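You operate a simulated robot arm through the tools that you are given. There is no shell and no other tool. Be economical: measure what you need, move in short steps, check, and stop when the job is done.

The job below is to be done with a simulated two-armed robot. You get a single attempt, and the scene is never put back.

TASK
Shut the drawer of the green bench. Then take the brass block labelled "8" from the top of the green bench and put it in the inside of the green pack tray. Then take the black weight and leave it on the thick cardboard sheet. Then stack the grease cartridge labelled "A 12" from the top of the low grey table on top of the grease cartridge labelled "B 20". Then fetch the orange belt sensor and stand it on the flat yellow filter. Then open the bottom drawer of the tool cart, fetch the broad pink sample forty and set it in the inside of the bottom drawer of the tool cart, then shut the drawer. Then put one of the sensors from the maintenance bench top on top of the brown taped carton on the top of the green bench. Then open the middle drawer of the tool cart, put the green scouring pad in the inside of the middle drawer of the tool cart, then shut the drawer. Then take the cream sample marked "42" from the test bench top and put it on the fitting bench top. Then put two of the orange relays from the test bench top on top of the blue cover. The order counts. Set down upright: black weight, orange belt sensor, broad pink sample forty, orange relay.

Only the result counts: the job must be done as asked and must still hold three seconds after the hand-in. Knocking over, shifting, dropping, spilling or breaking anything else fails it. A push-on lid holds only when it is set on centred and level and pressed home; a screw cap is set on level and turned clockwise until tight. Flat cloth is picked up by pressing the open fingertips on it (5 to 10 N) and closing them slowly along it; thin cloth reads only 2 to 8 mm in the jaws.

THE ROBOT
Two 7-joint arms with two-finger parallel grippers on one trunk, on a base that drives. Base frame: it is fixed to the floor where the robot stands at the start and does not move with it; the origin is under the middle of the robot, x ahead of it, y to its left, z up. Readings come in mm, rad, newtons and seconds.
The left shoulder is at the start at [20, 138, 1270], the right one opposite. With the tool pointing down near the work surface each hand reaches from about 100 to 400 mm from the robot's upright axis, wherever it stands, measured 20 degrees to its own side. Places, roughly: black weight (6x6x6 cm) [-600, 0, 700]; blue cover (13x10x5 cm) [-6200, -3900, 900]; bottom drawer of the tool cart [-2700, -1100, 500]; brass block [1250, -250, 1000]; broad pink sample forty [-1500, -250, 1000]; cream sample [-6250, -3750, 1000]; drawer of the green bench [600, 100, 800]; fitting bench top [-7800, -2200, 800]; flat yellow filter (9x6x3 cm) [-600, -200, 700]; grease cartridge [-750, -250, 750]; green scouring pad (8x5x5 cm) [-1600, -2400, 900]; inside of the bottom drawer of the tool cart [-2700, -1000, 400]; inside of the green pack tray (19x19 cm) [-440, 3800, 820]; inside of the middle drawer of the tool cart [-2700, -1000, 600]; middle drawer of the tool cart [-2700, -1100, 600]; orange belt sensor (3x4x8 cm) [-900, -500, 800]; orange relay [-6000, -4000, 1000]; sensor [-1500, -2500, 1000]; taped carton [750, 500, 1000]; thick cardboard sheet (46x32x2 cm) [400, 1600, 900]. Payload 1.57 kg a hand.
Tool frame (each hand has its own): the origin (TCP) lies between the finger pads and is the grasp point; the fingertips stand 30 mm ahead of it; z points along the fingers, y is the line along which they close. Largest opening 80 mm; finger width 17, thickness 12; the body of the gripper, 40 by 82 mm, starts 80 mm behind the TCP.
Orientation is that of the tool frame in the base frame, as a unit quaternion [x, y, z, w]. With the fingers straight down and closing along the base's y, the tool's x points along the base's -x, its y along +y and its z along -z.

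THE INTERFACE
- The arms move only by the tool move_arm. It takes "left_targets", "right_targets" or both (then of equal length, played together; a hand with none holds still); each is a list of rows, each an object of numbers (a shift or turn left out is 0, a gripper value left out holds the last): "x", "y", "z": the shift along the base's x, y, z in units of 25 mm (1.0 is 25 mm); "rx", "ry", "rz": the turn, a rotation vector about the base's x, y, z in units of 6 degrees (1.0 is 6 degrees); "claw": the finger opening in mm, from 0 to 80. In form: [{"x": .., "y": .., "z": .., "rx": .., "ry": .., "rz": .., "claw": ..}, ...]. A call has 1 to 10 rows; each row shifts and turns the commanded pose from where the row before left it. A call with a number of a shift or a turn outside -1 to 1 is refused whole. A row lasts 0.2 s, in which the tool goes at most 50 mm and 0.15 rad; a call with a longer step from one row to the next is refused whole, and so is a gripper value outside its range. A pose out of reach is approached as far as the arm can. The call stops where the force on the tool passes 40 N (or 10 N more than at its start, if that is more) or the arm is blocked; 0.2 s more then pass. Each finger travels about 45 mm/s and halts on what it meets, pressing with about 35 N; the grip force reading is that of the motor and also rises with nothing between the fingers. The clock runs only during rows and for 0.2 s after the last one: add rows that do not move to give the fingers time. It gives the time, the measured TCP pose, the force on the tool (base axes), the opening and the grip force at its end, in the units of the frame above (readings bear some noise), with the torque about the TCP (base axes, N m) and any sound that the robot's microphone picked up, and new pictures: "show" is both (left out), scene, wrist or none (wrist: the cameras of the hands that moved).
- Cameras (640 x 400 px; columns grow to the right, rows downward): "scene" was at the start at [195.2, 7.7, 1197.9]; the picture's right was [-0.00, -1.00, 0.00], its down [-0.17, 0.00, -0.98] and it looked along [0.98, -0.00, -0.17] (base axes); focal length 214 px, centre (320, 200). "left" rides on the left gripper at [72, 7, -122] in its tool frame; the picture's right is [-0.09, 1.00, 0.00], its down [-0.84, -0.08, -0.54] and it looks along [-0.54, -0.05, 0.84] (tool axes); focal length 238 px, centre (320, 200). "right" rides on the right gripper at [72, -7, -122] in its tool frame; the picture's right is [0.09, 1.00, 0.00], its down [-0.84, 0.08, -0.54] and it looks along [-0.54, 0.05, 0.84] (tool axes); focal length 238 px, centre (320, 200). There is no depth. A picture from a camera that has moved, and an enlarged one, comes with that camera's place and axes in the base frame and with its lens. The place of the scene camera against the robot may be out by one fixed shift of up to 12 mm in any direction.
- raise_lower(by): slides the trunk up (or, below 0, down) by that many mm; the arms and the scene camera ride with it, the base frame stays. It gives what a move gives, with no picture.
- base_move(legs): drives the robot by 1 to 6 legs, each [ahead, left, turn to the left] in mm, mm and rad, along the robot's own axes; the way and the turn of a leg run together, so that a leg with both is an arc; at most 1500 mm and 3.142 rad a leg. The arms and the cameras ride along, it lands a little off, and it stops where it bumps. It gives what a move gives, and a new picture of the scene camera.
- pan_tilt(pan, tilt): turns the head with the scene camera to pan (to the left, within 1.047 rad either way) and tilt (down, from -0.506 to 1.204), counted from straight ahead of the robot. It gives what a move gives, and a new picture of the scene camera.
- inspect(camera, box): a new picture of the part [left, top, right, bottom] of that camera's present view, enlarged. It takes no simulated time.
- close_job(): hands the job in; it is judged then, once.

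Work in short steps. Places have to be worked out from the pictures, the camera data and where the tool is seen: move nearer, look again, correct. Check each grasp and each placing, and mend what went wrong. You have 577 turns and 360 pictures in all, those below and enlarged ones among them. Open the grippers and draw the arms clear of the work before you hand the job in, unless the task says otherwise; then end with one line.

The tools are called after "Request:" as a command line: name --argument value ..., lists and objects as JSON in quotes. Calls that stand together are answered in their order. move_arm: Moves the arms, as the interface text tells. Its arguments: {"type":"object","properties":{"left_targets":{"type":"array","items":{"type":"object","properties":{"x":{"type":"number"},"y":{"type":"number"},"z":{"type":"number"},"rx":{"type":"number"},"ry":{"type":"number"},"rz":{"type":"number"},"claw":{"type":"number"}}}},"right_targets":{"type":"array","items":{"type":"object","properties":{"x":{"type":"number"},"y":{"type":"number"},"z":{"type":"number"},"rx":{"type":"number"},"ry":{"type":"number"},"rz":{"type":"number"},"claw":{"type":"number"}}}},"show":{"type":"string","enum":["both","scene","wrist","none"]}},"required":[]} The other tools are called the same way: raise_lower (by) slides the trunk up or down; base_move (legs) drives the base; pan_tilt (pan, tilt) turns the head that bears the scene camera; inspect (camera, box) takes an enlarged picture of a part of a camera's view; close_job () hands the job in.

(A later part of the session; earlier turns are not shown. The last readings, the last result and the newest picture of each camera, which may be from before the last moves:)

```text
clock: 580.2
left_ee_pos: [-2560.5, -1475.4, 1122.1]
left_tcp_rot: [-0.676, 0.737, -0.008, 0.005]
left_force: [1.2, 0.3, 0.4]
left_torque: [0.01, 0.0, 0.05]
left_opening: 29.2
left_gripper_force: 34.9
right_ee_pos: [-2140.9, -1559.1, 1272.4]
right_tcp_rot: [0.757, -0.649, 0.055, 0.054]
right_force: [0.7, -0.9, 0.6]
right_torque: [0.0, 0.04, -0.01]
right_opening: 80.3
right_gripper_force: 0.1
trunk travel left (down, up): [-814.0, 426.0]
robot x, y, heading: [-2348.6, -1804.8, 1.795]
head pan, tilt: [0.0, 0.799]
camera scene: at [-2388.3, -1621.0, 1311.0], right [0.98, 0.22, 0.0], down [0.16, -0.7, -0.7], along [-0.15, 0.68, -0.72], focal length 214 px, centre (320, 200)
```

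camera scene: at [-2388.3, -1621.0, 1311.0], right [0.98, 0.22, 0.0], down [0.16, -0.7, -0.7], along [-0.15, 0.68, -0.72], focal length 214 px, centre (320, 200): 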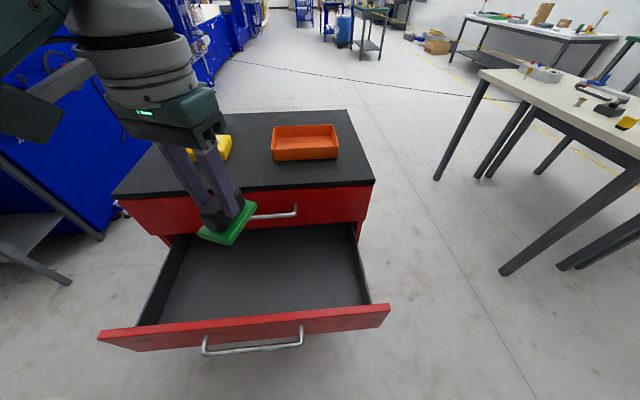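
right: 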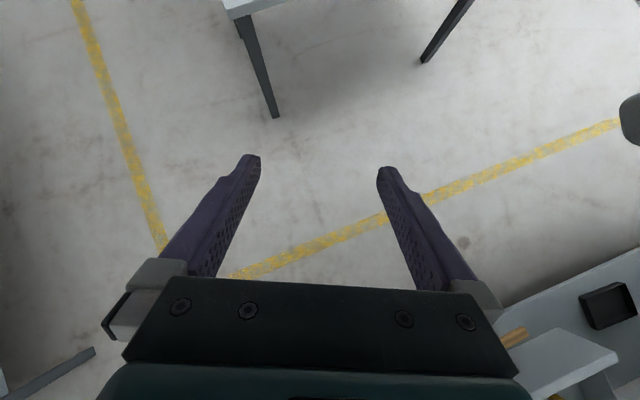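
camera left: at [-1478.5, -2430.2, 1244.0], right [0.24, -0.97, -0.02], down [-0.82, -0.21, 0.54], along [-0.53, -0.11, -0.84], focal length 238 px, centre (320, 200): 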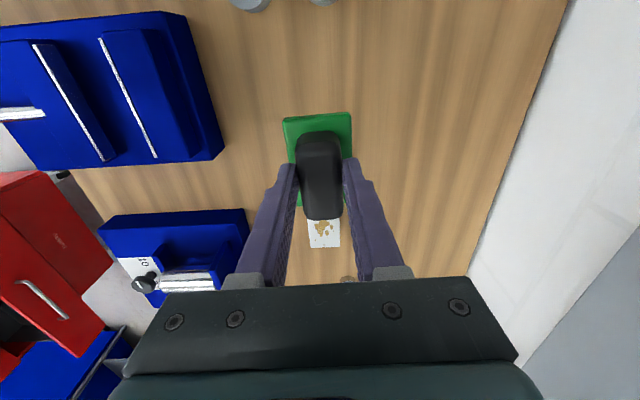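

I correct heading and move the pad over the drawer's middle.

Request:
base_move --legs '[[0, 0, 0.09], [111, 12, 0]]'

Request:
raise_lower --by -350

Request:
inspect --camera "scene" --box '[0, 0, 640, 400]'

```text
clock: 582.0
left_ee_pos: [-2636.7, -1394.3, 1121.4]
left_tcp_rot: [0.709, -0.705, 0.007, -0.005]
left_force: [-0.4, 0.0, 0.1]
left_torque: [-0.02, 0.02, 0.01]
left_opening: 28.7
left_gripper_force: 35.6
right_ee_pos: [-2210.7, -1437.7, 1272.1]
right_tcp_rot: [0.786, -0.614, 0.059, 0.051]
right_force: [0.2, 0.6, -0.6]
right_torque: [-0.02, 0.02, 0.0]
right_opening: 80.0
right_gripper_force: 0.1
trunk travel left (down, up): [-814.0, 426.0]
robot x, y, heading: [-2399.4, -1702.3, 1.89]
head pan, tilt: [0.0, 0.799]
camera scene: at [-2450.1, -1523.3, 1311.0], right [0.95, 0.31, 0.0], down [0.22, -0.68, -0.7], along [-0.22, 0.66, -0.72], focal length 214 px, centre (320, 200)
```

scene: 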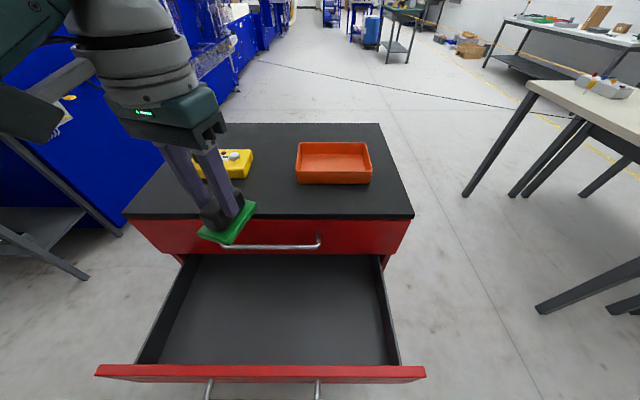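

```text
clock: 585.4
left_ee_pos: [-2636.1, -1395.6, 771.6]
left_tcp_rot: [0.71, -0.705, 0.007, -0.005]
left_force: [-0.1, -0.6, 0.5]
left_torque: [-0.02, -0.01, -0.02]
left_opening: 28.6
left_gripper_force: 35.4
right_ee_pos: [-2212.2, -1438.1, 923.1]
right_tcp_rot: [0.786, -0.613, 0.058, 0.051]
right_force: [1.0, 0.1, 0.7]
right_torque: [0.03, 0.02, -0.02]
right_opening: 80.1
right_gripper_force: 0.1
trunk travel left (down, up): [-464.0, 776.0]
robot x, y, heading: [-2394.1, -1703.3, 1.885]
head pan, tilt: [0.0, 0.799]
```

```text
1.00 times, centred on (320, 200) of scene (not enlarged: the box is as wide or as high as the picture)
camera zoom: at [-2450.1, -1523.2, 961.0], right [0.95, 0.31, 0.0], down [0.22, -0.68, -0.7], along [-0.22, 0.66, -0.72], focal length 214 px, centre (320, 200)
```

zoom: 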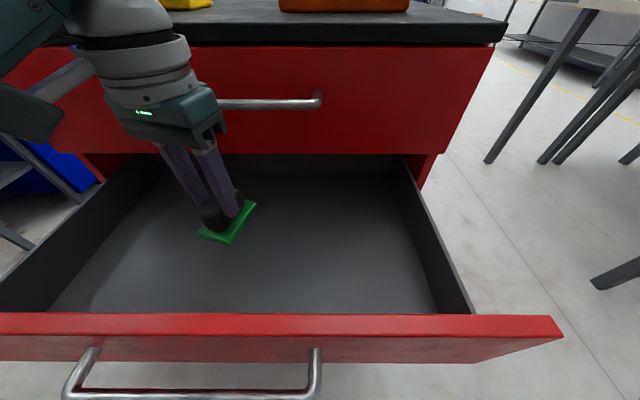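

Good clearance. I lower 100 mm and then slowly to the drawer floor.

Request:
raise_lower --by -100

Request:
raise_lower --by -10

Request:
raise_lower --by -8

```text
clock: 586.7
left_ee_pos: [-2637.2, -1393.1, 672.2]
left_tcp_rot: [0.709, -0.705, 0.007, -0.005]
left_force: [0.5, 0.0, -1.2]
left_torque: [0.01, -0.01, -0.03]
left_opening: 28.7
left_gripper_force: 35.3
right_ee_pos: [-2210.9, -1437.2, 821.3]
right_tcp_rot: [0.785, -0.614, 0.059, 0.051]
right_force: [-0.7, 0.1, 0.6]
right_torque: [-0.02, 0.02, 0.02]
right_opening: 79.9
right_gripper_force: 0.0
trunk travel left (down, up): [-364.0, 876.0]
robot x, y, heading: [-2396.5, -1701.6, 1.889]
head pan, tilt: [0.0, 0.799]
```

```text
clock: 587.3
left_ee_pos: [-2635.8, -1394.4, 662.0]
left_tcp_rot: [0.71, -0.704, 0.007, -0.005]
left_force: [0.2, 0.6, -1.1]
left_torque: [-0.01, 0.01, 0.05]
left_opening: 29.0
left_gripper_force: 35.0
right_ee_pos: [-2212.1, -1437.5, 812.9]
right_tcp_rot: [0.786, -0.614, 0.058, 0.051]
right_force: [0.4, 0.5, 0.1]
right_torque: [0.0, -0.04, -0.01]
right_opening: 79.8
right_gripper_force: 0.2
trunk travel left (down, up): [-354.0, 886.0]
robot x, y, heading: [-2401.1, -1702.0, 1.885]
head pan, tilt: [0.0, 0.799]
```

```text
clock: 587.9
left_ee_pos: [-2636.4, -1394.0, 654.3]
left_tcp_rot: [0.709, -0.705, 0.007, -0.005]
left_force: [0.7, -0.5, -0.2]
left_torque: [-0.03, 0.01, 0.01]
left_opening: 28.8
left_gripper_force: 35.4
right_ee_pos: [-2211.1, -1437.7, 804.9]
right_tcp_rot: [0.786, -0.614, 0.059, 0.051]
right_force: [0.0, 0.0, 0.3]
right_torque: [-0.02, -0.01, 0.02]
right_opening: 79.9
right_gripper_force: 0.1
trunk travel left (down, up): [-346.0, 894.0]
robot x, y, heading: [-2394.4, -1700.2, 1.886]
head pan, tilt: [0.0, 0.799]
```

Not yet touching; further small steps.

Request:
raise_lower --by -8

Request:
raise_lower --by -8

Request:
raise_lower --by -6

```text
clock: 588.4
left_ee_pos: [-2635.7, -1393.4, 645.2]
left_tcp_rot: [0.71, -0.705, 0.007, -0.004]
left_force: [0.5, -0.3, -0.4]
left_torque: [0.0, -0.02, 0.01]
left_opening: 28.9
left_gripper_force: 34.4
right_ee_pos: [-2210.9, -1438.4, 796.8]
right_tcp_rot: [0.786, -0.613, 0.059, 0.051]
right_force: [-0.3, -0.7, -0.4]
right_torque: [0.01, 0.02, 0.0]
right_opening: 79.9
right_gripper_force: 0.1
trunk travel left (down, up): [-338.0, 902.0]
robot x, y, heading: [-2398.2, -1702.2, 1.888]
head pan, tilt: [0.0, 0.799]
```

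```text
clock: 589.0
left_ee_pos: [-2637.5, -1388.5, 640.9]
left_tcp_rot: [0.71, -0.705, 0.002, -0.008]
left_force: [2.4, 1.5, 34.5]
left_torque: [0.11, 0.15, 0.03]
left_opening: 29.3
left_gripper_force: 35.3
right_ee_pos: [-2211.9, -1435.3, 789.7]
right_tcp_rot: [0.786, -0.614, 0.058, 0.051]
right_force: [0.3, 0.7, -0.2]
right_torque: [0.0, 0.0, 0.01]
right_opening: 80.1
right_gripper_force: 0.0
trunk travel left (down, up): [-330.0, 910.0]
robot x, y, heading: [-2396.1, -1706.0, 1.885]
head pan, tilt: [0.0, 0.799]
```

```text
clock: 589.5
left_ee_pos: [-2636.9, -1390.0, 633.7]
left_tcp_rot: [0.71, -0.704, 0.005, -0.006]
left_force: [2.3, 3.1, 29.4]
left_torque: [0.26, 0.35, -0.05]
left_opening: 29.1
left_gripper_force: 35.2
right_ee_pos: [-2212.5, -1434.8, 783.1]
right_tcp_rot: [0.786, -0.613, 0.057, 0.05]
right_force: [0.2, -0.7, -0.4]
right_torque: [-0.01, -0.05, 0.0]
right_opening: 80.0
right_gripper_force: 0.1
trunk travel left (down, up): [-324.0, 916.0]
robot x, y, heading: [-2396.1, -1704.6, 1.888]
head pan, tilt: [0.0, 0.799]
```

The pad is on the drawer floor. I open and rise.

Request:
move_arm --left_targets '[{"claw": 35}, {"claw": 60}, {}]' --show "none"

Request:
raise_lower --by 260

Request:
inspect --camera "scene" --box '[0, 0, 640, 400]'

```text
clock: 590.4
left_ee_pos: [-2636.0, -1394.0, 632.6]
left_tcp_rot: [0.709, -0.705, 0.009, -0.004]
left_force: [0.1, 1.1, -0.4]
left_torque: [0.02, 0.02, -0.01]
left_opening: 60.1
left_gripper_force: 0.1
right_ee_pos: [-2211.1, -1436.9, 782.2]
right_tcp_rot: [0.786, -0.613, 0.058, 0.051]
right_force: [-0.4, 0.1, 0.2]
right_torque: [0.0, 0.0, 0.01]
right_opening: 79.9
right_gripper_force: 0.1
trunk travel left (down, up): [-324.0, 916.0]
robot x, y, heading: [-2400.6, -1702.1, 1.887]
head pan, tilt: [0.0, 0.799]
```

```text
clock: 593.0
left_ee_pos: [-2636.1, -1393.6, 891.6]
left_tcp_rot: [0.709, -0.705, 0.007, -0.005]
left_force: [-0.1, -0.9, -0.4]
left_torque: [-0.01, 0.0, 0.0]
left_opening: 59.9
left_gripper_force: 0.0
right_ee_pos: [-2211.0, -1436.0, 1041.7]
right_tcp_rot: [0.786, -0.613, 0.058, 0.051]
right_force: [-0.6, -0.7, -0.1]
right_torque: [0.01, -0.02, 0.07]
right_opening: 80.0
right_gripper_force: 0.0
trunk travel left (down, up): [-584.0, 656.0]
robot x, y, heading: [-2394.9, -1702.1, 1.888]
head pan, tilt: [0.0, 0.799]
```

```text
1.00 times, centred on (320, 200) of scene (not enlarged: the box is as wide or as high as the picture)
camera zoom: at [-2450.1, -1523.3, 1080.9], right [0.95, 0.31, 0.0], down [0.22, -0.68, -0.7], along [-0.22, 0.66, -0.72], focal length 214 px, centre (320, 200)
```

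zoom: 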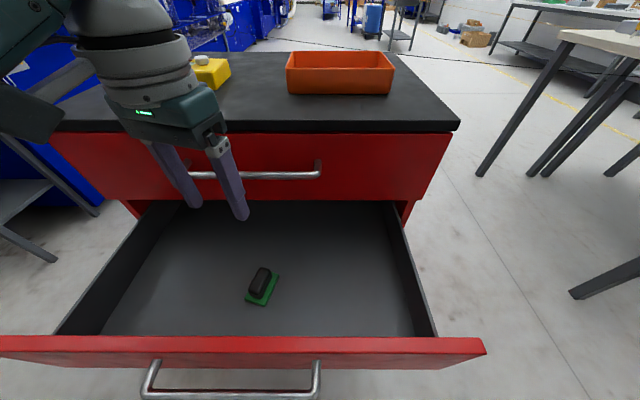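

The pad lies in the drawer. I back off, tilt the left hand forward again, lower, and push the drawer shut.

Request:
base_move --legs '[[-190, 0, 0]]'

Request:
move_arm --left_targets '[{"rz": 1, "claw": 0}, {"rz": 1}, {"rz": 1}, {"rx": 0.95, "ry": 0.311}, {"rx": 0.95, "ry": 0.311}, {"rx": 0.95, "ry": 0.311}, {"rx": 0.95, "ry": 0.311}, {"rx": 0.95, "ry": 0.311}, {"rx": 0.95, "ry": 0.311}, {"rx": 0.67, "ry": 0.22}]' --show "none"

Request:
raise_lower --by -158

Request:
base_move --legs '[[130, 0, 0]]'

```text
clock: 594.6
left_ee_pos: [-2576.9, -1575.0, 892.6]
left_tcp_rot: [0.71, -0.704, 0.007, -0.005]
left_force: [0.7, 0.3, -0.1]
left_torque: [-0.01, 0.01, 0.01]
left_opening: 60.0
left_gripper_force: 0.0
right_ee_pos: [-2152.8, -1617.6, 1042.1]
right_tcp_rot: [0.786, -0.613, 0.059, 0.051]
right_force: [-0.5, 0.6, 0.4]
right_torque: [0.0, 0.01, 0.01]
right_opening: 80.0
right_gripper_force: 0.1
trunk travel left (down, up): [-584.0, 656.0]
robot x, y, heading: [-2337.6, -1880.6, 1.885]
head pan, tilt: [0.0, 0.799]
camera scene: at [-2391.3, -1703.9, 1080.9], right [0.95, 0.31, 0.0], down [0.22, -0.68, -0.7], along [-0.22, 0.66, -0.72], focal length 214 px, centre (320, 200)
```

scene: 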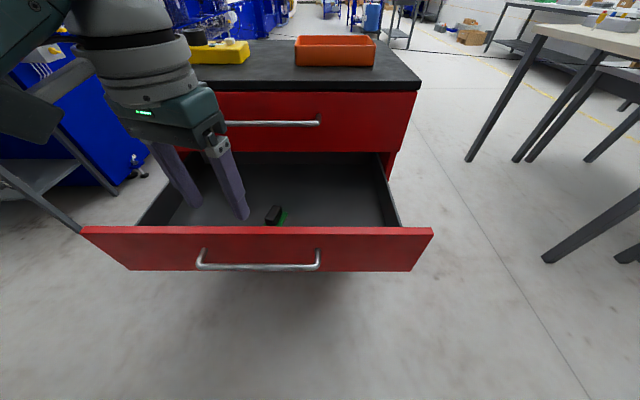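

```text
clock: 596.8
left_ee_pos: [-2578.0, -1574.6, 893.1]
left_tcp_rot: [0.76, -0.552, -0.272, -0.208]
left_force: [0.5, -0.9, 0.1]
left_torque: [0.01, -0.02, -0.02]
left_opening: 0.0
left_gripper_force: 21.0
right_ee_pos: [-2151.3, -1617.1, 1042.3]
right_tcp_rot: [0.786, -0.613, 0.059, 0.051]
right_force: [-0.9, -1.1, 0.0]
right_torque: [-0.02, 0.03, -0.04]
right_opening: 79.6
right_gripper_force: 0.0
trunk travel left (down, up): [-584.0, 656.0]
robot x, y, heading: [-2338.6, -1883.4, 1.888]
head pan, tilt: [0.0, 0.799]
```

```text
clock: 598.6
left_ee_pos: [-2576.8, -1574.7, 734.5]
left_tcp_rot: [0.761, -0.551, -0.272, -0.208]
left_force: [-0.2, 0.0, 0.2]
left_torque: [0.0, 0.01, -0.02]
left_opening: 0.0
left_gripper_force: 20.9
right_ee_pos: [-2153.0, -1617.9, 885.5]
right_tcp_rot: [0.786, -0.613, 0.059, 0.051]
right_force: [0.6, -0.5, -0.4]
right_torque: [0.02, -0.01, 0.01]
right_opening: 79.9
right_gripper_force: 0.1
trunk travel left (down, up): [-426.0, 814.0]
robot x, y, heading: [-2339.0, -1880.4, 1.886]
head pan, tilt: [0.0, 0.799]
```

```text
clock: 599.9
left_ee_pos: [-2616.7, -1452.8, 734.9]
left_tcp_rot: [0.761, -0.551, -0.273, -0.208]
left_force: [0.3, -0.6, -0.2]
left_torque: [-0.04, 0.0, -0.01]
left_opening: 0.1
left_gripper_force: 21.1
right_ee_pos: [-2191.3, -1499.3, 884.4]
right_tcp_rot: [0.785, -0.614, 0.058, 0.051]
right_force: [0.2, 0.3, 0.2]
right_torque: [0.01, 0.01, 0.0]
right_opening: 80.1
right_gripper_force: 0.0
trunk travel left (down, up): [-426.0, 814.0]
robot x, y, heading: [-2375.2, -1763.8, 1.889]
head pan, tilt: [0.0, 0.799]
camera scene: at [-2430.3, -1583.3, 923.1], right [0.95, 0.31, 0.0], down [0.22, -0.68, -0.7], along [-0.22, 0.66, -0.72], focal length 214 px, centre (320, 200)
```

scene: 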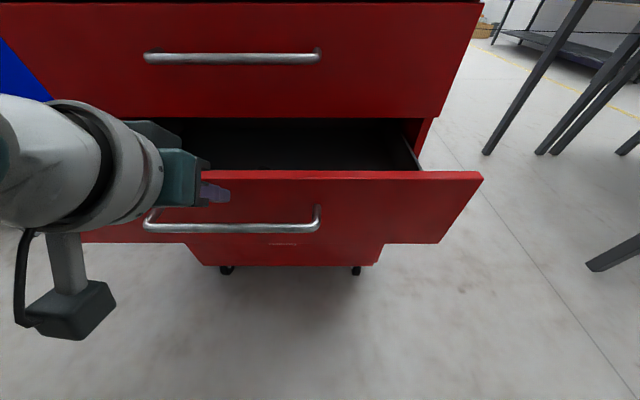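

Sliding shut; I push on.

Request:
base_move --legs '[[130, 0, 0]]'

Request:
move_arm --left_targets '[{"x": -0.13, "y": 0.38}, {"x": -0.13, "y": 0.38}, {"x": -0.13, "y": 0.38}, {"x": -0.13, "y": 0.38}, {"x": -0.13, "y": 0.38}, {"x": -0.13, "y": 0.38}, {"x": -0.13, "y": 0.38}]' --show "scene"

```text
clock: 601.1
left_ee_pos: [-2657.3, -1331.7, 734.8]
left_tcp_rot: [0.761, -0.551, -0.273, -0.207]
left_force: [0.0, -0.4, 0.2]
left_torque: [-0.04, -0.01, -0.01]
left_opening: 0.1
left_gripper_force: 21.0
right_ee_pos: [-2231.2, -1376.9, 884.8]
right_tcp_rot: [0.785, -0.614, 0.059, 0.052]
right_force: [0.0, 0.2, 0.1]
right_torque: [-0.04, -0.01, -0.08]
right_opening: 80.1
right_gripper_force: 0.0
trunk travel left (down, up): [-426.0, 814.0]
robot x, y, heading: [-2419.9, -1642.2, 1.884]
head pan, tilt: [0.0, 0.799]
camera scene: at [-2470.1, -1461.3, 923.1], right [0.95, 0.31, 0.0], down [0.22, -0.68, -0.7], along [-0.22, 0.66, -0.72], focal length 214 px, centre (320, 200)
```

scene: 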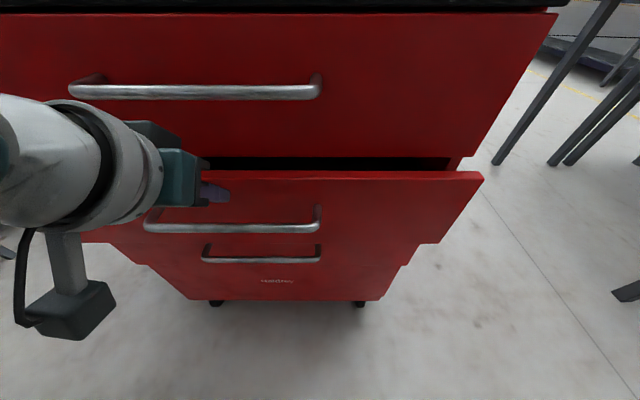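

```text
clock: 602.7
left_ee_pos: [-2670.4, -1284.3, 727.9]
left_tcp_rot: [0.763, -0.555, -0.263, -0.203]
left_force: [8.9, -31.5, 14.2]
left_torque: [-0.25, 0.04, 0.01]
left_opening: 0.1
left_gripper_force: 21.5
right_ee_pos: [-2230.3, -1384.0, 883.3]
right_tcp_rot: [0.786, -0.613, 0.061, 0.053]
right_force: [-0.1, 0.7, 0.2]
right_torque: [-0.03, -0.03, 0.01]
right_opening: 79.8
right_gripper_force: 0.2
trunk travel left (down, up): [-426.0, 814.0]
robot x, y, heading: [-2415.5, -1641.2, 1.886]
head pan, tilt: [0.0, 0.799]
stopped in row 7 (left hand): the force on the tool passed its limit at 62 N (the readings are from after the stop); the commanded pose is now the measured one
camera scene: at [-2468.8, -1469.8, 921.9], right [0.95, 0.31, 0.0], down [0.22, -0.69, -0.69], along [-0.22, 0.66, -0.72], focal length 214 px, centre (320, 200)
```

scene: 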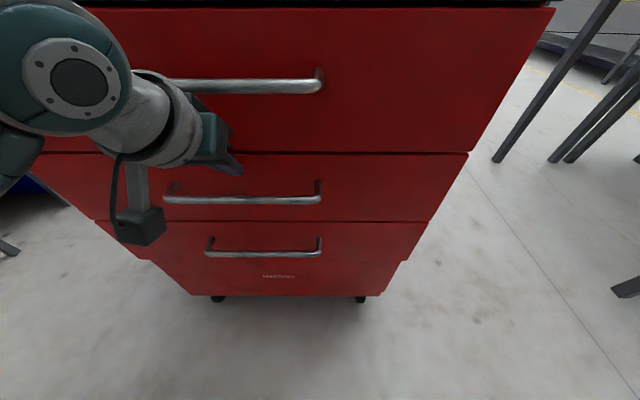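

Middle drawer is shut. Next the far test bench: I back off, raise, turn to look along the aisle toward −x.

Request:
base_move --legs '[[-150, 0, 0]]'

Request:
raise_lower --by 370

Request:
base_move --legs '[[0, 0, 1.58]]'

Request:
pan_tilt --pan 0 --tilt 0.25

```text
clock: 604.0
left_ee_pos: [-2628.3, -1418.6, 732.9]
left_tcp_rot: [0.762, -0.552, -0.269, -0.206]
left_force: [0.1, -0.5, -0.4]
left_torque: [-0.01, 0.0, -0.01]
left_opening: 0.0
left_gripper_force: 21.2
right_ee_pos: [-2183.5, -1521.5, 884.3]
right_tcp_rot: [0.786, -0.613, 0.059, 0.051]
right_force: [-0.2, -0.3, 0.7]
right_torque: [-0.01, -0.01, 0.01]
right_opening: 80.1
right_gripper_force: 0.0
trunk travel left (down, up): [-426.0, 814.0]
robot x, y, heading: [-2366.1, -1784.4, 1.884]
head pan, tilt: [0.0, 0.799]
camera scene: at [-2423.1, -1606.1, 922.9], right [0.95, 0.31, 0.0], down [0.22, -0.68, -0.7], along [-0.22, 0.66, -0.72], focal length 214 px, centre (320, 200)
```

scene: 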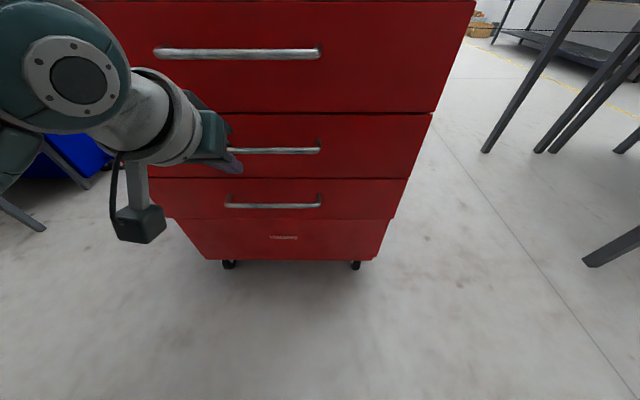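

```text
clock: 607.6
left_ee_pos: [-2628.5, -1418.5, 1102.8]
left_tcp_rot: [0.762, -0.552, -0.269, -0.207]
left_force: [0.3, 0.7, 0.4]
left_torque: [0.02, 0.01, 0.02]
left_opening: 0.0
left_gripper_force: 21.8
right_ee_pos: [-2185.1, -1519.9, 1254.3]
right_tcp_rot: [0.787, -0.613, 0.059, 0.051]
right_force: [0.3, 0.0, 0.2]
right_torque: [-0.03, 0.0, 0.01]
right_opening: 80.1
right_gripper_force: 0.0
trunk travel left (down, up): [-796.0, 444.0]
robot x, y, heading: [-2367.6, -1787.2, 1.891]
head pan, tilt: [0.0, 0.799]
```

```text
clock: 611.9
left_ee_pos: [-2729.9, -2054.7, 1102.9]
left_tcp_rot: [0.927, 0.162, -0.336, 0.05]
left_force: [-0.3, -0.1, -0.3]
left_torque: [0.01, 0.0, 0.0]
left_opening: 0.0
left_gripper_force: 21.3
right_ee_pos: [-2640.1, -1608.3, 1254.6]
right_tcp_rot: [0.987, 0.137, 0.078, -0.007]
right_force: [-0.1, 0.4, -0.2]
right_torque: [-0.01, -0.01, -0.03]
right_opening: 80.0
right_gripper_force: 0.0
trunk travel left (down, up): [-796.0, 444.0]
robot x, y, heading: [-2370.7, -1781.9, -2.799]
head pan, tilt: [0.0, 0.799]
camera scene: at [-2536.9, -1838.5, 1293.0], right [-0.34, 0.94, 0.0], down [0.67, 0.24, -0.7], along [-0.66, -0.24, -0.72], focal length 214 px, centre (320, 200)
```

scene: 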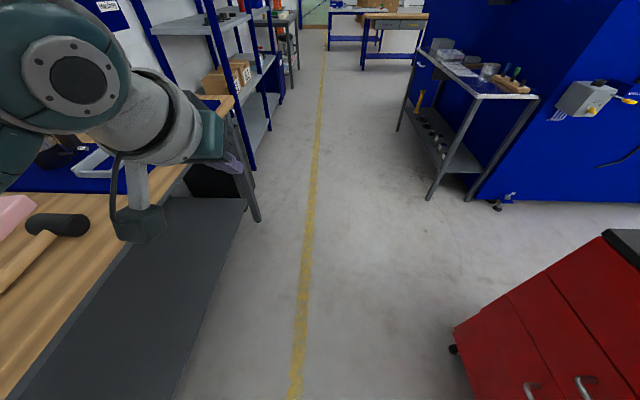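

```text
clock: 612.9
left_ee_pos: [-2730.2, -2054.4, 1102.8]
left_tcp_rot: [0.927, 0.161, -0.335, 0.048]
left_force: [0.0, -0.2, 0.4]
left_torque: [0.02, -0.03, 0.01]
left_opening: 0.1
left_gripper_force: 21.1
right_ee_pos: [-2641.2, -1608.1, 1255.9]
right_tcp_rot: [0.988, 0.137, 0.077, -0.006]
right_force: [-0.6, 0.3, 0.7]
right_torque: [0.02, 0.0, -0.01]
right_opening: 80.0
right_gripper_force: 0.0
trunk travel left (down, up): [-796.0, 444.0]
robot x, y, heading: [-2369.6, -1784.9, -2.797]
head pan, tilt: [0.0, 0.25]
camera scene: at [-2548.8, -1842.8, 1342.0], right [-0.34, 0.94, 0.0], down [0.23, 0.08, -0.97], along [-0.91, -0.33, -0.25], focal length 214 px, centre (320, 200)
```

scene: 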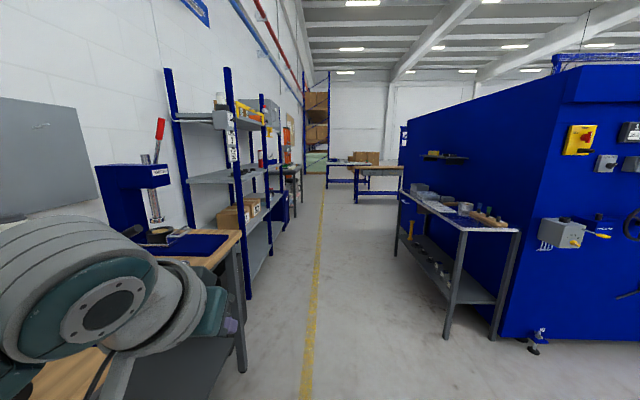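

The aisle ahead is clear. I move 220 mm right for clearance and drive along it.

Request:
base_move --legs '[[0, -220, 0], [1450, 0, 0], [1300, 0, 0]]'

```text
clock: 627.5
left_ee_pos: [-5382.6, -2776.8, 1102.5]
left_tcp_rot: [0.928, 0.158, -0.335, 0.048]
left_force: [0.2, 0.3, 0.7]
left_torque: [-0.01, 0.0, 0.0]
left_opening: 0.1
left_gripper_force: 21.4
right_ee_pos: [-5291.5, -2332.5, 1254.0]
right_tcp_rot: [0.988, 0.134, 0.077, -0.006]
right_force: [0.1, -0.7, 0.4]
right_torque: [0.0, -0.01, -0.05]
right_opening: 80.1
right_gripper_force: 0.1
trunk travel left (down, up): [-796.0, 444.0]
robot x, y, heading: [-5017.8, -2507.5, -2.795]
head pan, tilt: [0.0, 0.25]
camera scene: at [-5200.7, -2566.5, 1342.1], right [-0.33, 0.94, 0.0], down [0.23, 0.08, -0.97], along [-0.91, -0.32, -0.25], focal length 214 px, centre (320, 200)
```

scene: 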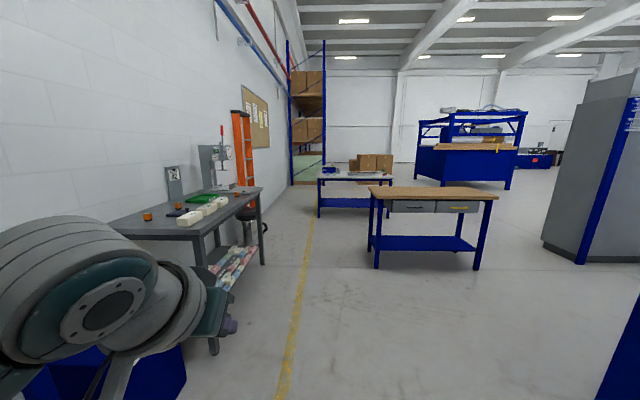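

The test bench is on the left, the wood-topped fitting bench ahead. I drive level with the test bench and face it.

Request:
base_move --legs '[[1420, 0, 0], [0, 0, 1.55]]'

Request:
pan_tilt --pan 0 --tilt 0.5

```text
clock: 638.3
left_ee_pos: [-6088.2, -3353.6, 1102.2]
left_tcp_rot: [0.551, 0.763, -0.205, 0.268]
left_force: [0.1, 0.1, -0.1]
left_torque: [-0.03, -0.02, -0.02]
left_opening: 0.1
left_gripper_force: 21.7
right_ee_pos: [-6531.6, -3253.1, 1253.5]
right_tcp_rot: [0.611, 0.788, 0.051, -0.059]
right_force: [-0.9, 0.1, 0.0]
right_torque: [0.0, 0.03, 0.03]
right_opening: 80.3
right_gripper_force: 0.1
trunk travel left (down, up): [-796.0, 444.0]
robot x, y, heading: [-6348.1, -2987.9, -1.249]
head pan, tilt: [0.0, 0.25]
camera scene: at [-6285.0, -3161.9, 1342.1], right [-0.95, -0.32, 0.0], down [-0.08, 0.23, -0.97], along [0.31, -0.92, -0.25], focal length 214 px, centre (320, 200)
```

scene: 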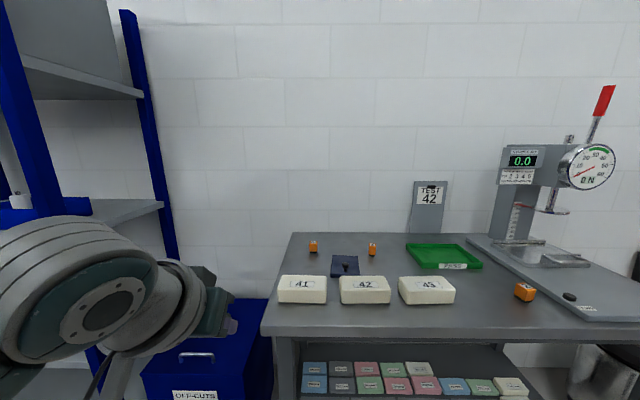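

```text
clock: 639.0
left_ee_pos: [-6087.7, -3353.2, 1102.7]
left_tcp_rot: [0.55, 0.763, -0.205, 0.269]
left_force: [-1.2, 0.3, 0.2]
left_torque: [0.0, 0.0, -0.02]
left_opening: 0.3
left_gripper_force: 21.4
right_ee_pos: [-6531.2, -3253.8, 1254.2]
right_tcp_rot: [0.611, 0.788, 0.051, -0.059]
right_force: [0.5, -0.2, -0.8]
right_torque: [0.01, 0.02, 0.0]
right_opening: 80.1
right_gripper_force: 0.0
trunk travel left (down, up): [-796.0, 444.0]
robot x, y, heading: [-6346.6, -2985.7, -1.247]
head pan, tilt: [0.0, 0.499]
camera scene: at [-6285.8, -3159.7, 1319.0], right [-0.95, -0.32, 0.0], down [-0.15, 0.45, -0.88], along [0.28, -0.83, -0.48], focal length 214 px, centre (320, 200)
```

scene: 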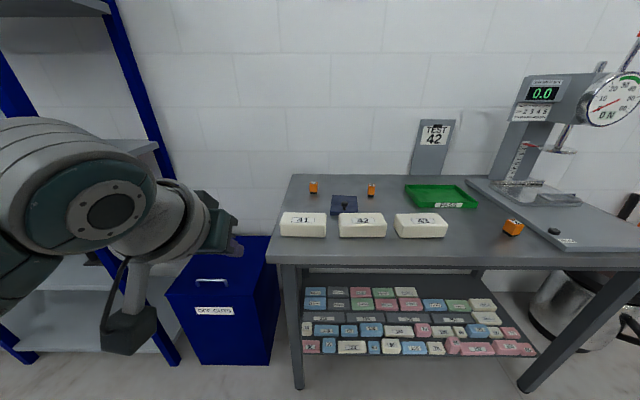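

I zoom in on the samples, relays and blue cover.

Request:
inspect --camera "scene" --box '[270, 160, 470, 260]'

Request:
inspect --camera "scene" --box '[300, 172, 400, 226]'

```text
3.20 times, centred on (370, 210) of scene
camera zoom: at [-6285.8, -3159.7, 1319.0], right [-0.95, -0.32, 0.0], down [-0.15, 0.45, -0.88], along [0.28, -0.83, -0.48], focal length 686 px, centre (160, 168)
```

zoom: 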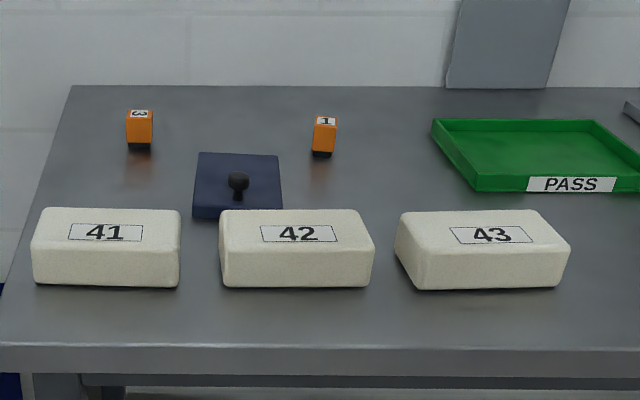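

```text
6.40 times, centred on (350, 199) of scene
camera zoom: at [-6285.8, -3159.7, 1319.0], right [-0.95, -0.32, 0.0], down [-0.15, 0.45, -0.88], along [0.28, -0.83, -0.48], focal length 1373 px, centre (128, 206)
```

zoom: 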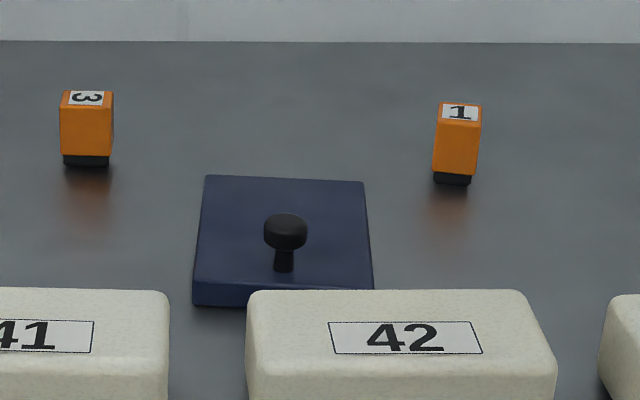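

Sample 42 is ~155 mm long along the bench, so I'll stand alongside the bench (facing −x) and grip it across its depth with the left hand in its normal pose. First I straighten the hand, then turn and move alongside.

Request:
move_arm --left_targets '[{"rx": 0.949, "ry": 0.316, "claw": 80}, {"rx": 0.949, "ry": 0.316}, {"rx": 0.949, "ry": 0.316}, {"rx": 0.949, "ry": 0.316}, {"rx": 0.949, "ry": 0.316}, {"rx": 0.949, "ry": 0.316}, {"rx": 0.5, "ry": 0.166}]' --show "none"

Request:
base_move --legs '[[0, 0, -1.56], [-160, 0, 0], [0, 500, 0]]'

Request:
pan_tilt --pan 0.6 --tilt 0.6

Request:
inspect --camera "left" --box '[0, 0, 640, 400]'

```text
clock: 640.6
left_ee_pos: [-6089.2, -3352.3, 1103.3]
left_tcp_rot: [0.583, 0.813, -0.009, -0.004]
left_force: [0.3, 0.5, 0.7]
left_torque: [0.0, 0.02, 0.04]
left_opening: 79.9
left_gripper_force: 0.0
right_ee_pos: [-6531.8, -3253.0, 1254.0]
right_tcp_rot: [0.611, 0.788, 0.051, -0.059]
right_force: [0.8, 0.6, 0.5]
right_torque: [0.0, 0.0, -0.01]
right_opening: 80.0
right_gripper_force: 0.1
trunk travel left (down, up): [-796.0, 444.0]
robot x, y, heading: [-6347.9, -2987.2, -1.242]
head pan, tilt: [0.0, 0.499]
```

```text
clock: 648.4
left_ee_pos: [-6396.2, -3669.1, 1102.0]
left_tcp_rot: [0.986, 0.169, -0.005, -0.008]
left_force: [-1.0, 0.3, -0.4]
left_torque: [-0.04, 0.05, 0.0]
left_opening: 80.2
left_gripper_force: 0.0
right_ee_pos: [-6302.4, -3225.9, 1254.9]
right_tcp_rot: [0.988, 0.132, 0.077, -0.006]
right_force: [0.3, 0.3, 0.7]
right_torque: [-0.01, 0.01, 0.03]
right_opening: 79.9
right_gripper_force: 0.1
trunk travel left (down, up): [-796.0, 444.0]
robot x, y, heading: [-6033.3, -3403.9, -2.81]
head pan, tilt: [0.0, 0.499]
camera scene: at [-6211.2, -3460.0, 1318.9], right [-0.33, 0.94, 0.0], down [0.45, 0.16, -0.88], along [-0.83, -0.29, -0.48], focal length 214 px, centre (320, 200)
```

scene: 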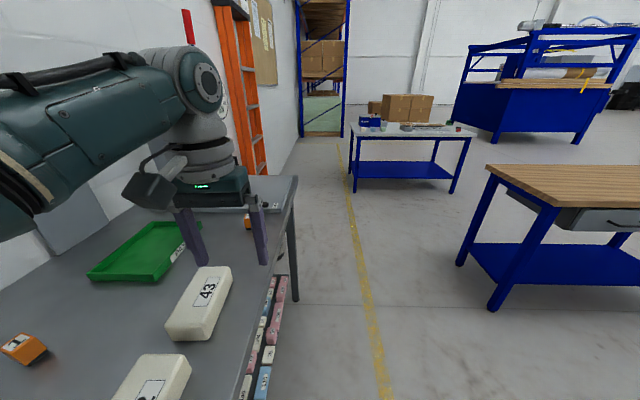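

```text
clock: 649.4
left_ee_pos: [-6396.5, -3669.7, 1102.4]
left_tcp_rot: [0.986, 0.169, -0.005, -0.008]
left_force: [-1.0, 0.2, 0.3]
left_torque: [-0.01, 0.0, 0.02]
left_opening: 80.1
left_gripper_force: 0.1
right_ee_pos: [-6301.4, -3224.9, 1254.9]
right_tcp_rot: [0.988, 0.132, 0.078, -0.007]
right_force: [0.4, 1.1, -0.2]
right_torque: [0.02, 0.02, 0.0]
right_opening: 80.0
right_gripper_force: 0.1
trunk travel left (down, up): [-796.0, 444.0]
robot x, y, heading: [-6035.3, -3408.0, -2.804]
head pan, tilt: [0.6, 0.6]
camera scene: at [-6177.8, -3501.2, 1309.9], right [-0.8, 0.59, 0.0], down [0.34, 0.45, -0.83], along [-0.49, -0.66, -0.56], focal length 214 px, centre (320, 200)
```

scene: 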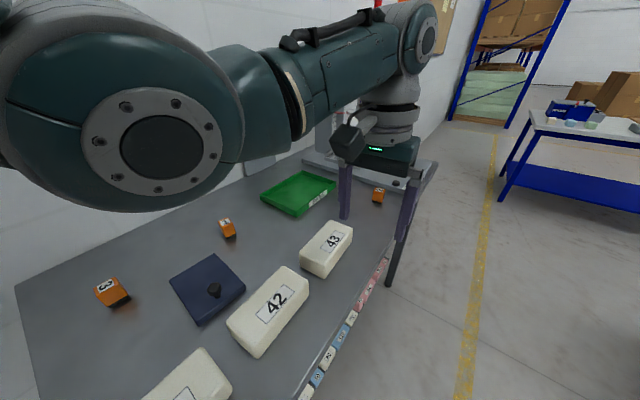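

```text
1.00 times, centred on (320, 200) of left (not enlarged: the box is as wide or as high as the picture)
camera zoom: at [-6325.0, -3653.5, 1223.3], right [0.24, -0.97, -0.02], down [-0.81, -0.21, 0.55], along [-0.54, -0.12, -0.84], focal length 238 px, centre (320, 200)
```

zoom: 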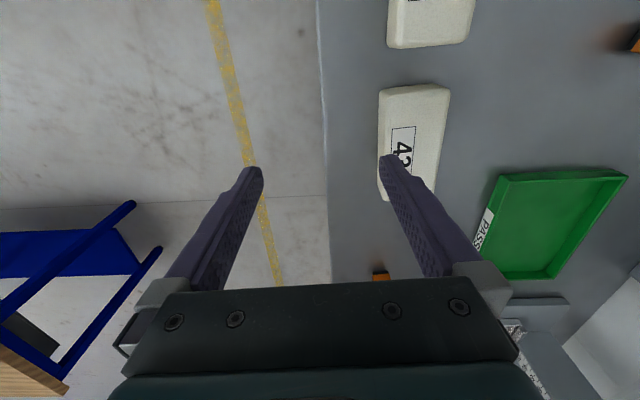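

I move the hand back over sample 42 at about (-6226,-3725).

Request:
move_arm --left_targets '[{"x": 0.97, "y": -0.32}, {"x": 0.97, "y": -0.32}, {"x": 0.97, "y": -0.32}, {"x": 0.97, "y": -0.32}, {"x": 0.97, "y": -0.32}, {"x": 0.97, "y": -0.32}, {"x": 0.97, "y": -0.32}]' --show "wrist"

```text
clock: 651.0
left_ee_pos: [-6227.6, -3725.9, 1101.1]
left_tcp_rot: [0.986, 0.169, -0.006, -0.009]
left_force: [0.2, -0.6, 0.1]
left_torque: [-0.04, 0.01, 0.02]
left_opening: 79.9
left_gripper_force: 0.0
right_ee_pos: [-6303.1, -3226.1, 1254.1]
right_tcp_rot: [0.988, 0.131, 0.078, -0.006]
right_force: [0.0, 0.3, 0.0]
right_torque: [-0.01, 0.01, 0.01]
right_opening: 79.8
right_gripper_force: 0.0
trunk travel left (down, up): [-796.0, 444.0]
robot x, y, heading: [-6032.8, -3404.4, -2.806]
head pan, tilt: [0.6, 0.6]
camera left: at [-6155.3, -3709.1, 1221.2], right [0.24, -0.97, -0.02], down [-0.81, -0.21, 0.55], along [-0.54, -0.12, -0.83], focal length 238 px, centre (320, 200)
```

left: 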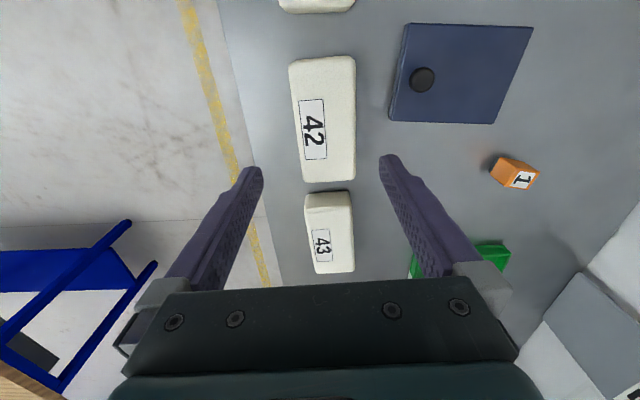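

Sample 42 is ~70 mm deep, so alignment must be careful. I lower the trunk 120 mm and look again.

Request:
raise_lower --by -115

Request:
inspect --camera "left" --box '[0, 0, 640, 400]'

```text
clock: 652.5
left_ee_pos: [-6226.7, -3725.0, 985.7]
left_tcp_rot: [0.986, 0.169, -0.005, -0.009]
left_force: [0.0, 0.3, -1.1]
left_torque: [0.0, -0.01, 0.0]
left_opening: 79.9
left_gripper_force: 0.1
right_ee_pos: [-6301.8, -3225.5, 1140.9]
right_tcp_rot: [0.988, 0.131, 0.078, -0.006]
right_force: [-0.1, -0.2, 0.5]
right_torque: [0.0, 0.01, -0.01]
right_opening: 79.9
right_gripper_force: 0.1
trunk travel left (down, up): [-681.0, 559.0]
robot x, y, heading: [-6034.3, -3402.9, -2.811]
head pan, tilt: [0.6, 0.6]
```

```text
1.00 times, centred on (320, 200) of left (not enlarged: the box is as wide or as high as the picture)
camera zoom: at [-6155.6, -3709.2, 1106.1], right [0.24, -0.97, -0.02], down [-0.81, -0.21, 0.55], along [-0.54, -0.12, -0.84], focal length 238 px, centre (320, 200)
```

zoom: 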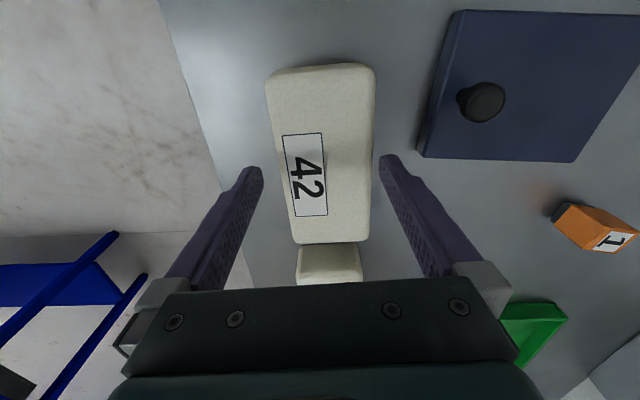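

It's ~73 mm deep (3.5 mm margin each side). I correct by +3 mm along the closing axis and −1°, then descend carefully.

Request:
move_arm --left_targets '[{"x": 0.04, "y": -0.11, "rz": -0.17}, {"z": -0.4}, {"z": -0.4}, {}]' --show "wrist"

```text
clock: 653.5
left_ee_pos: [-6226.3, -3729.4, 965.5]
left_tcp_rot: [0.987, 0.161, -0.005, -0.008]
left_force: [-0.4, -0.8, 0.1]
left_torque: [0.01, 0.0, 0.0]
left_opening: 80.2
left_gripper_force: 0.1
right_ee_pos: [-6303.8, -3226.4, 1138.8]
right_tcp_rot: [0.988, 0.132, 0.078, -0.006]
right_force: [-0.4, 0.0, -0.7]
right_torque: [0.02, 0.01, 0.0]
right_opening: 80.1
right_gripper_force: 0.1
trunk travel left (down, up): [-681.0, 559.0]
robot x, y, heading: [-6032.5, -3408.0, -2.807]
head pan, tilt: [0.6, 0.6]
camera left: at [-6154.2, -3714.0, 1085.6], right [0.23, -0.97, -0.02], down [-0.81, -0.2, 0.55], along [-0.54, -0.11, -0.84], focal length 238 px, centre (320, 200)
```

left: 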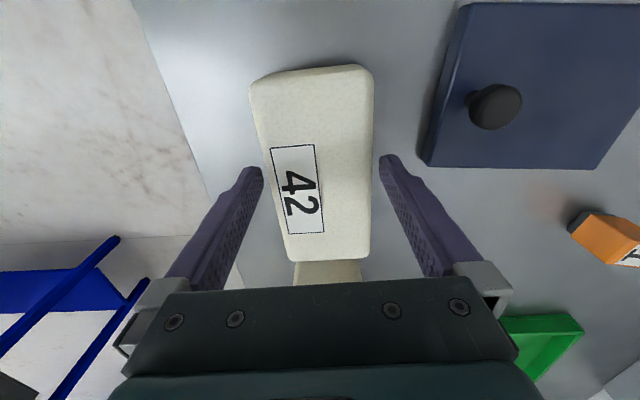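

Fingers straddle it with small gaps both sides. I nudge 1.3 mm and lower in small steps.

Request:
move_arm --left_targets '[{"y": 0.05, "rz": 0.08}, {"z": -0.3}, {"z": -0.3}, {"z": -0.3}, {"z": -0.3}, {"z": -0.3}]' --show "wrist"

```text
clock: 654.9
left_ee_pos: [-6227.6, -3730.2, 931.5]
left_tcp_rot: [0.986, 0.165, -0.005, -0.008]
left_force: [7.1, 5.7, 27.6]
left_torque: [-0.99, -0.82, 0.38]
left_opening: 77.1
left_gripper_force: 0.0
right_ee_pos: [-6301.3, -3226.1, 1140.4]
right_tcp_rot: [0.988, 0.131, 0.077, -0.005]
right_force: [-0.4, 0.1, 0.5]
right_torque: [-0.01, -0.03, -0.03]
right_opening: 80.0
right_gripper_force: 0.1
trunk travel left (down, up): [-681.0, 559.0]
robot x, y, heading: [-6033.0, -3404.6, -2.801]
head pan, tilt: [0.6, 0.6]
camera left: at [-6154.7, -3713.4, 1051.3], right [0.24, -0.97, -0.02], down [-0.81, -0.21, 0.55], along [-0.54, -0.12, -0.83], focal length 238 px, centre (320, 200)
```

left: 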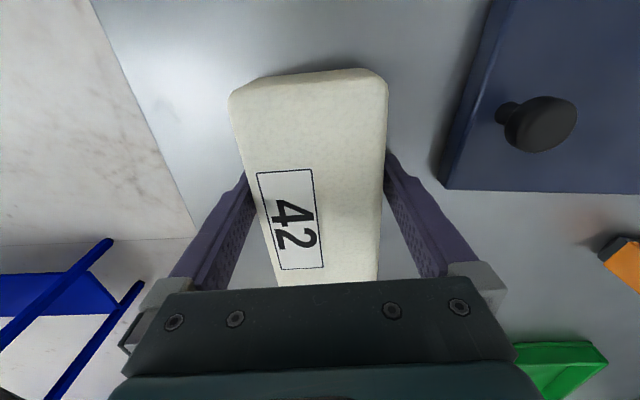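

There's a 28 N contact on one finger. I zoom in to see what it touches.

Request:
inspect --camera "left" --box '[200, 60, 440, 280]'

Request:
inspect --camera "scene" --box '[200, 160, 440, 310]'

```text
1.82 times, centred on (320, 170) of left
camera zoom: at [-6154.7, -3713.4, 1051.3], right [0.24, -0.97, -0.02], down [-0.81, -0.21, 0.55], along [-0.54, -0.12, -0.83], focal length 433 px, centre (320, 254)
```

zoom: 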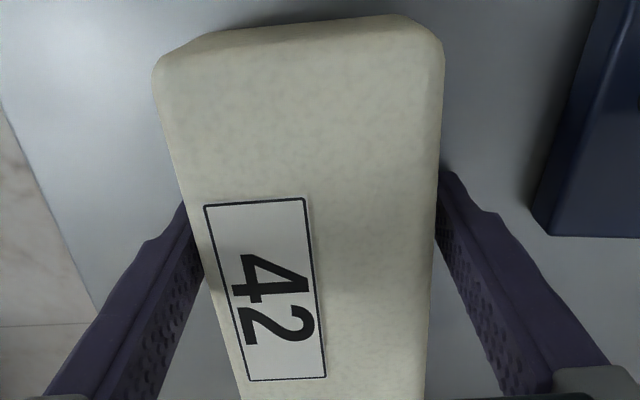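

```text
2.67 times, centred on (320, 235) of scene
camera zoom: at [-6177.3, -3501.9, 1195.6], right [-0.8, 0.59, 0.0], down [0.34, 0.45, -0.83], along [-0.49, -0.66, -0.56], focal length 572 px, centre (320, 107)
```

zoom: 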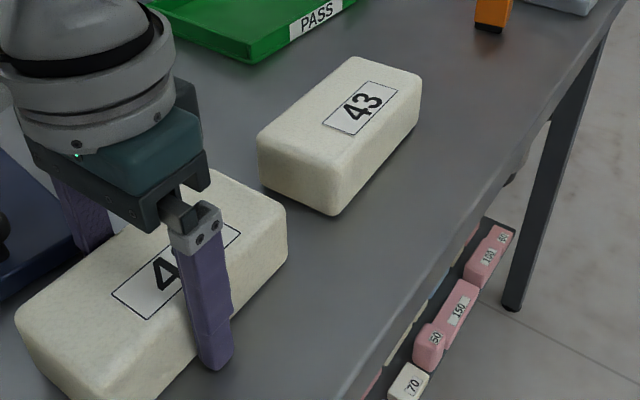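

The fingertips are on the table (block is taller than thought). I raise 5 mm and close.

Request:
move_arm --left_targets '[{"z": 0.25}, {}, {"claw": 40}, {}, {}, {}]' --show "wrist"

```text
clock: 656.2
left_ee_pos: [-6226.6, -3727.7, 935.4]
left_tcp_rot: [0.986, 0.165, -0.005, -0.007]
left_force: [-0.4, -0.3, -0.2]
left_torque: [0.01, 0.01, 0.0]
left_opening: 68.9
left_gripper_force: 34.8
right_ee_pos: [-6301.0, -3226.4, 1139.8]
right_tcp_rot: [0.988, 0.131, 0.077, -0.006]
right_force: [0.1, 1.1, -0.3]
right_torque: [-0.03, 0.01, 0.03]
right_opening: 79.9
right_gripper_force: 0.0
trunk travel left (down, up): [-681.0, 559.0]
robot x, y, heading: [-6035.6, -3407.7, -2.81]
head pan, tilt: [0.6, 0.6]
camera left: at [-6154.4, -3712.5, 1055.6], right [0.24, -0.97, -0.02], down [-0.81, -0.21, 0.55], along [-0.54, -0.12, -0.84], focal length 238 px, centre (320, 200)
```

left: 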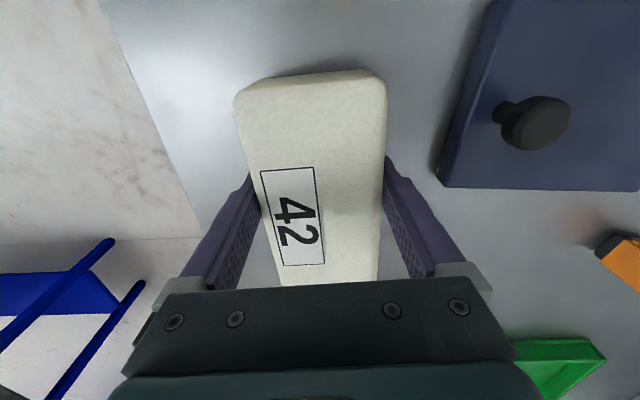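

Gripped at 68.9 mm. I lift with the trunk.

Request:
raise_lower --by 160

Request:
inspect --camera "scene" --box '[0, 0, 640, 400]'

```text
clock: 658.1
left_ee_pos: [-6226.7, -3728.6, 1095.4]
left_tcp_rot: [0.986, 0.164, -0.006, -0.007]
left_force: [0.1, -0.7, 0.5]
left_torque: [-0.01, -0.04, 0.02]
left_opening: 68.9
left_gripper_force: 35.0
right_ee_pos: [-6303.2, -3225.6, 1299.6]
right_tcp_rot: [0.988, 0.132, 0.077, -0.007]
right_force: [0.5, 0.0, -0.5]
right_torque: [-0.03, -0.01, 0.01]
right_opening: 80.0
right_gripper_force: 0.1
trunk travel left (down, up): [-841.0, 399.0]
robot x, y, heading: [-6033.1, -3405.5, -2.811]
head pan, tilt: [0.6, 0.6]
```

```text
1.00 times, centred on (320, 200) of scene (not enlarged: the box is as wide or as high as the picture)
camera zoom: at [-6177.8, -3501.2, 1354.8], right [-0.8, 0.59, 0.0], down [0.34, 0.45, -0.83], along [-0.49, -0.66, -0.56], focal length 214 px, centre (320, 200)
```

zoom: 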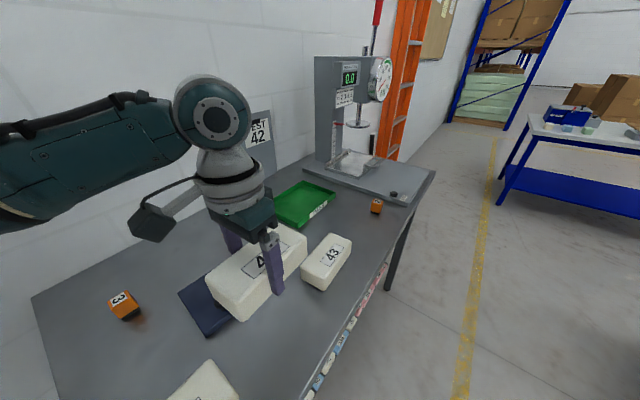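

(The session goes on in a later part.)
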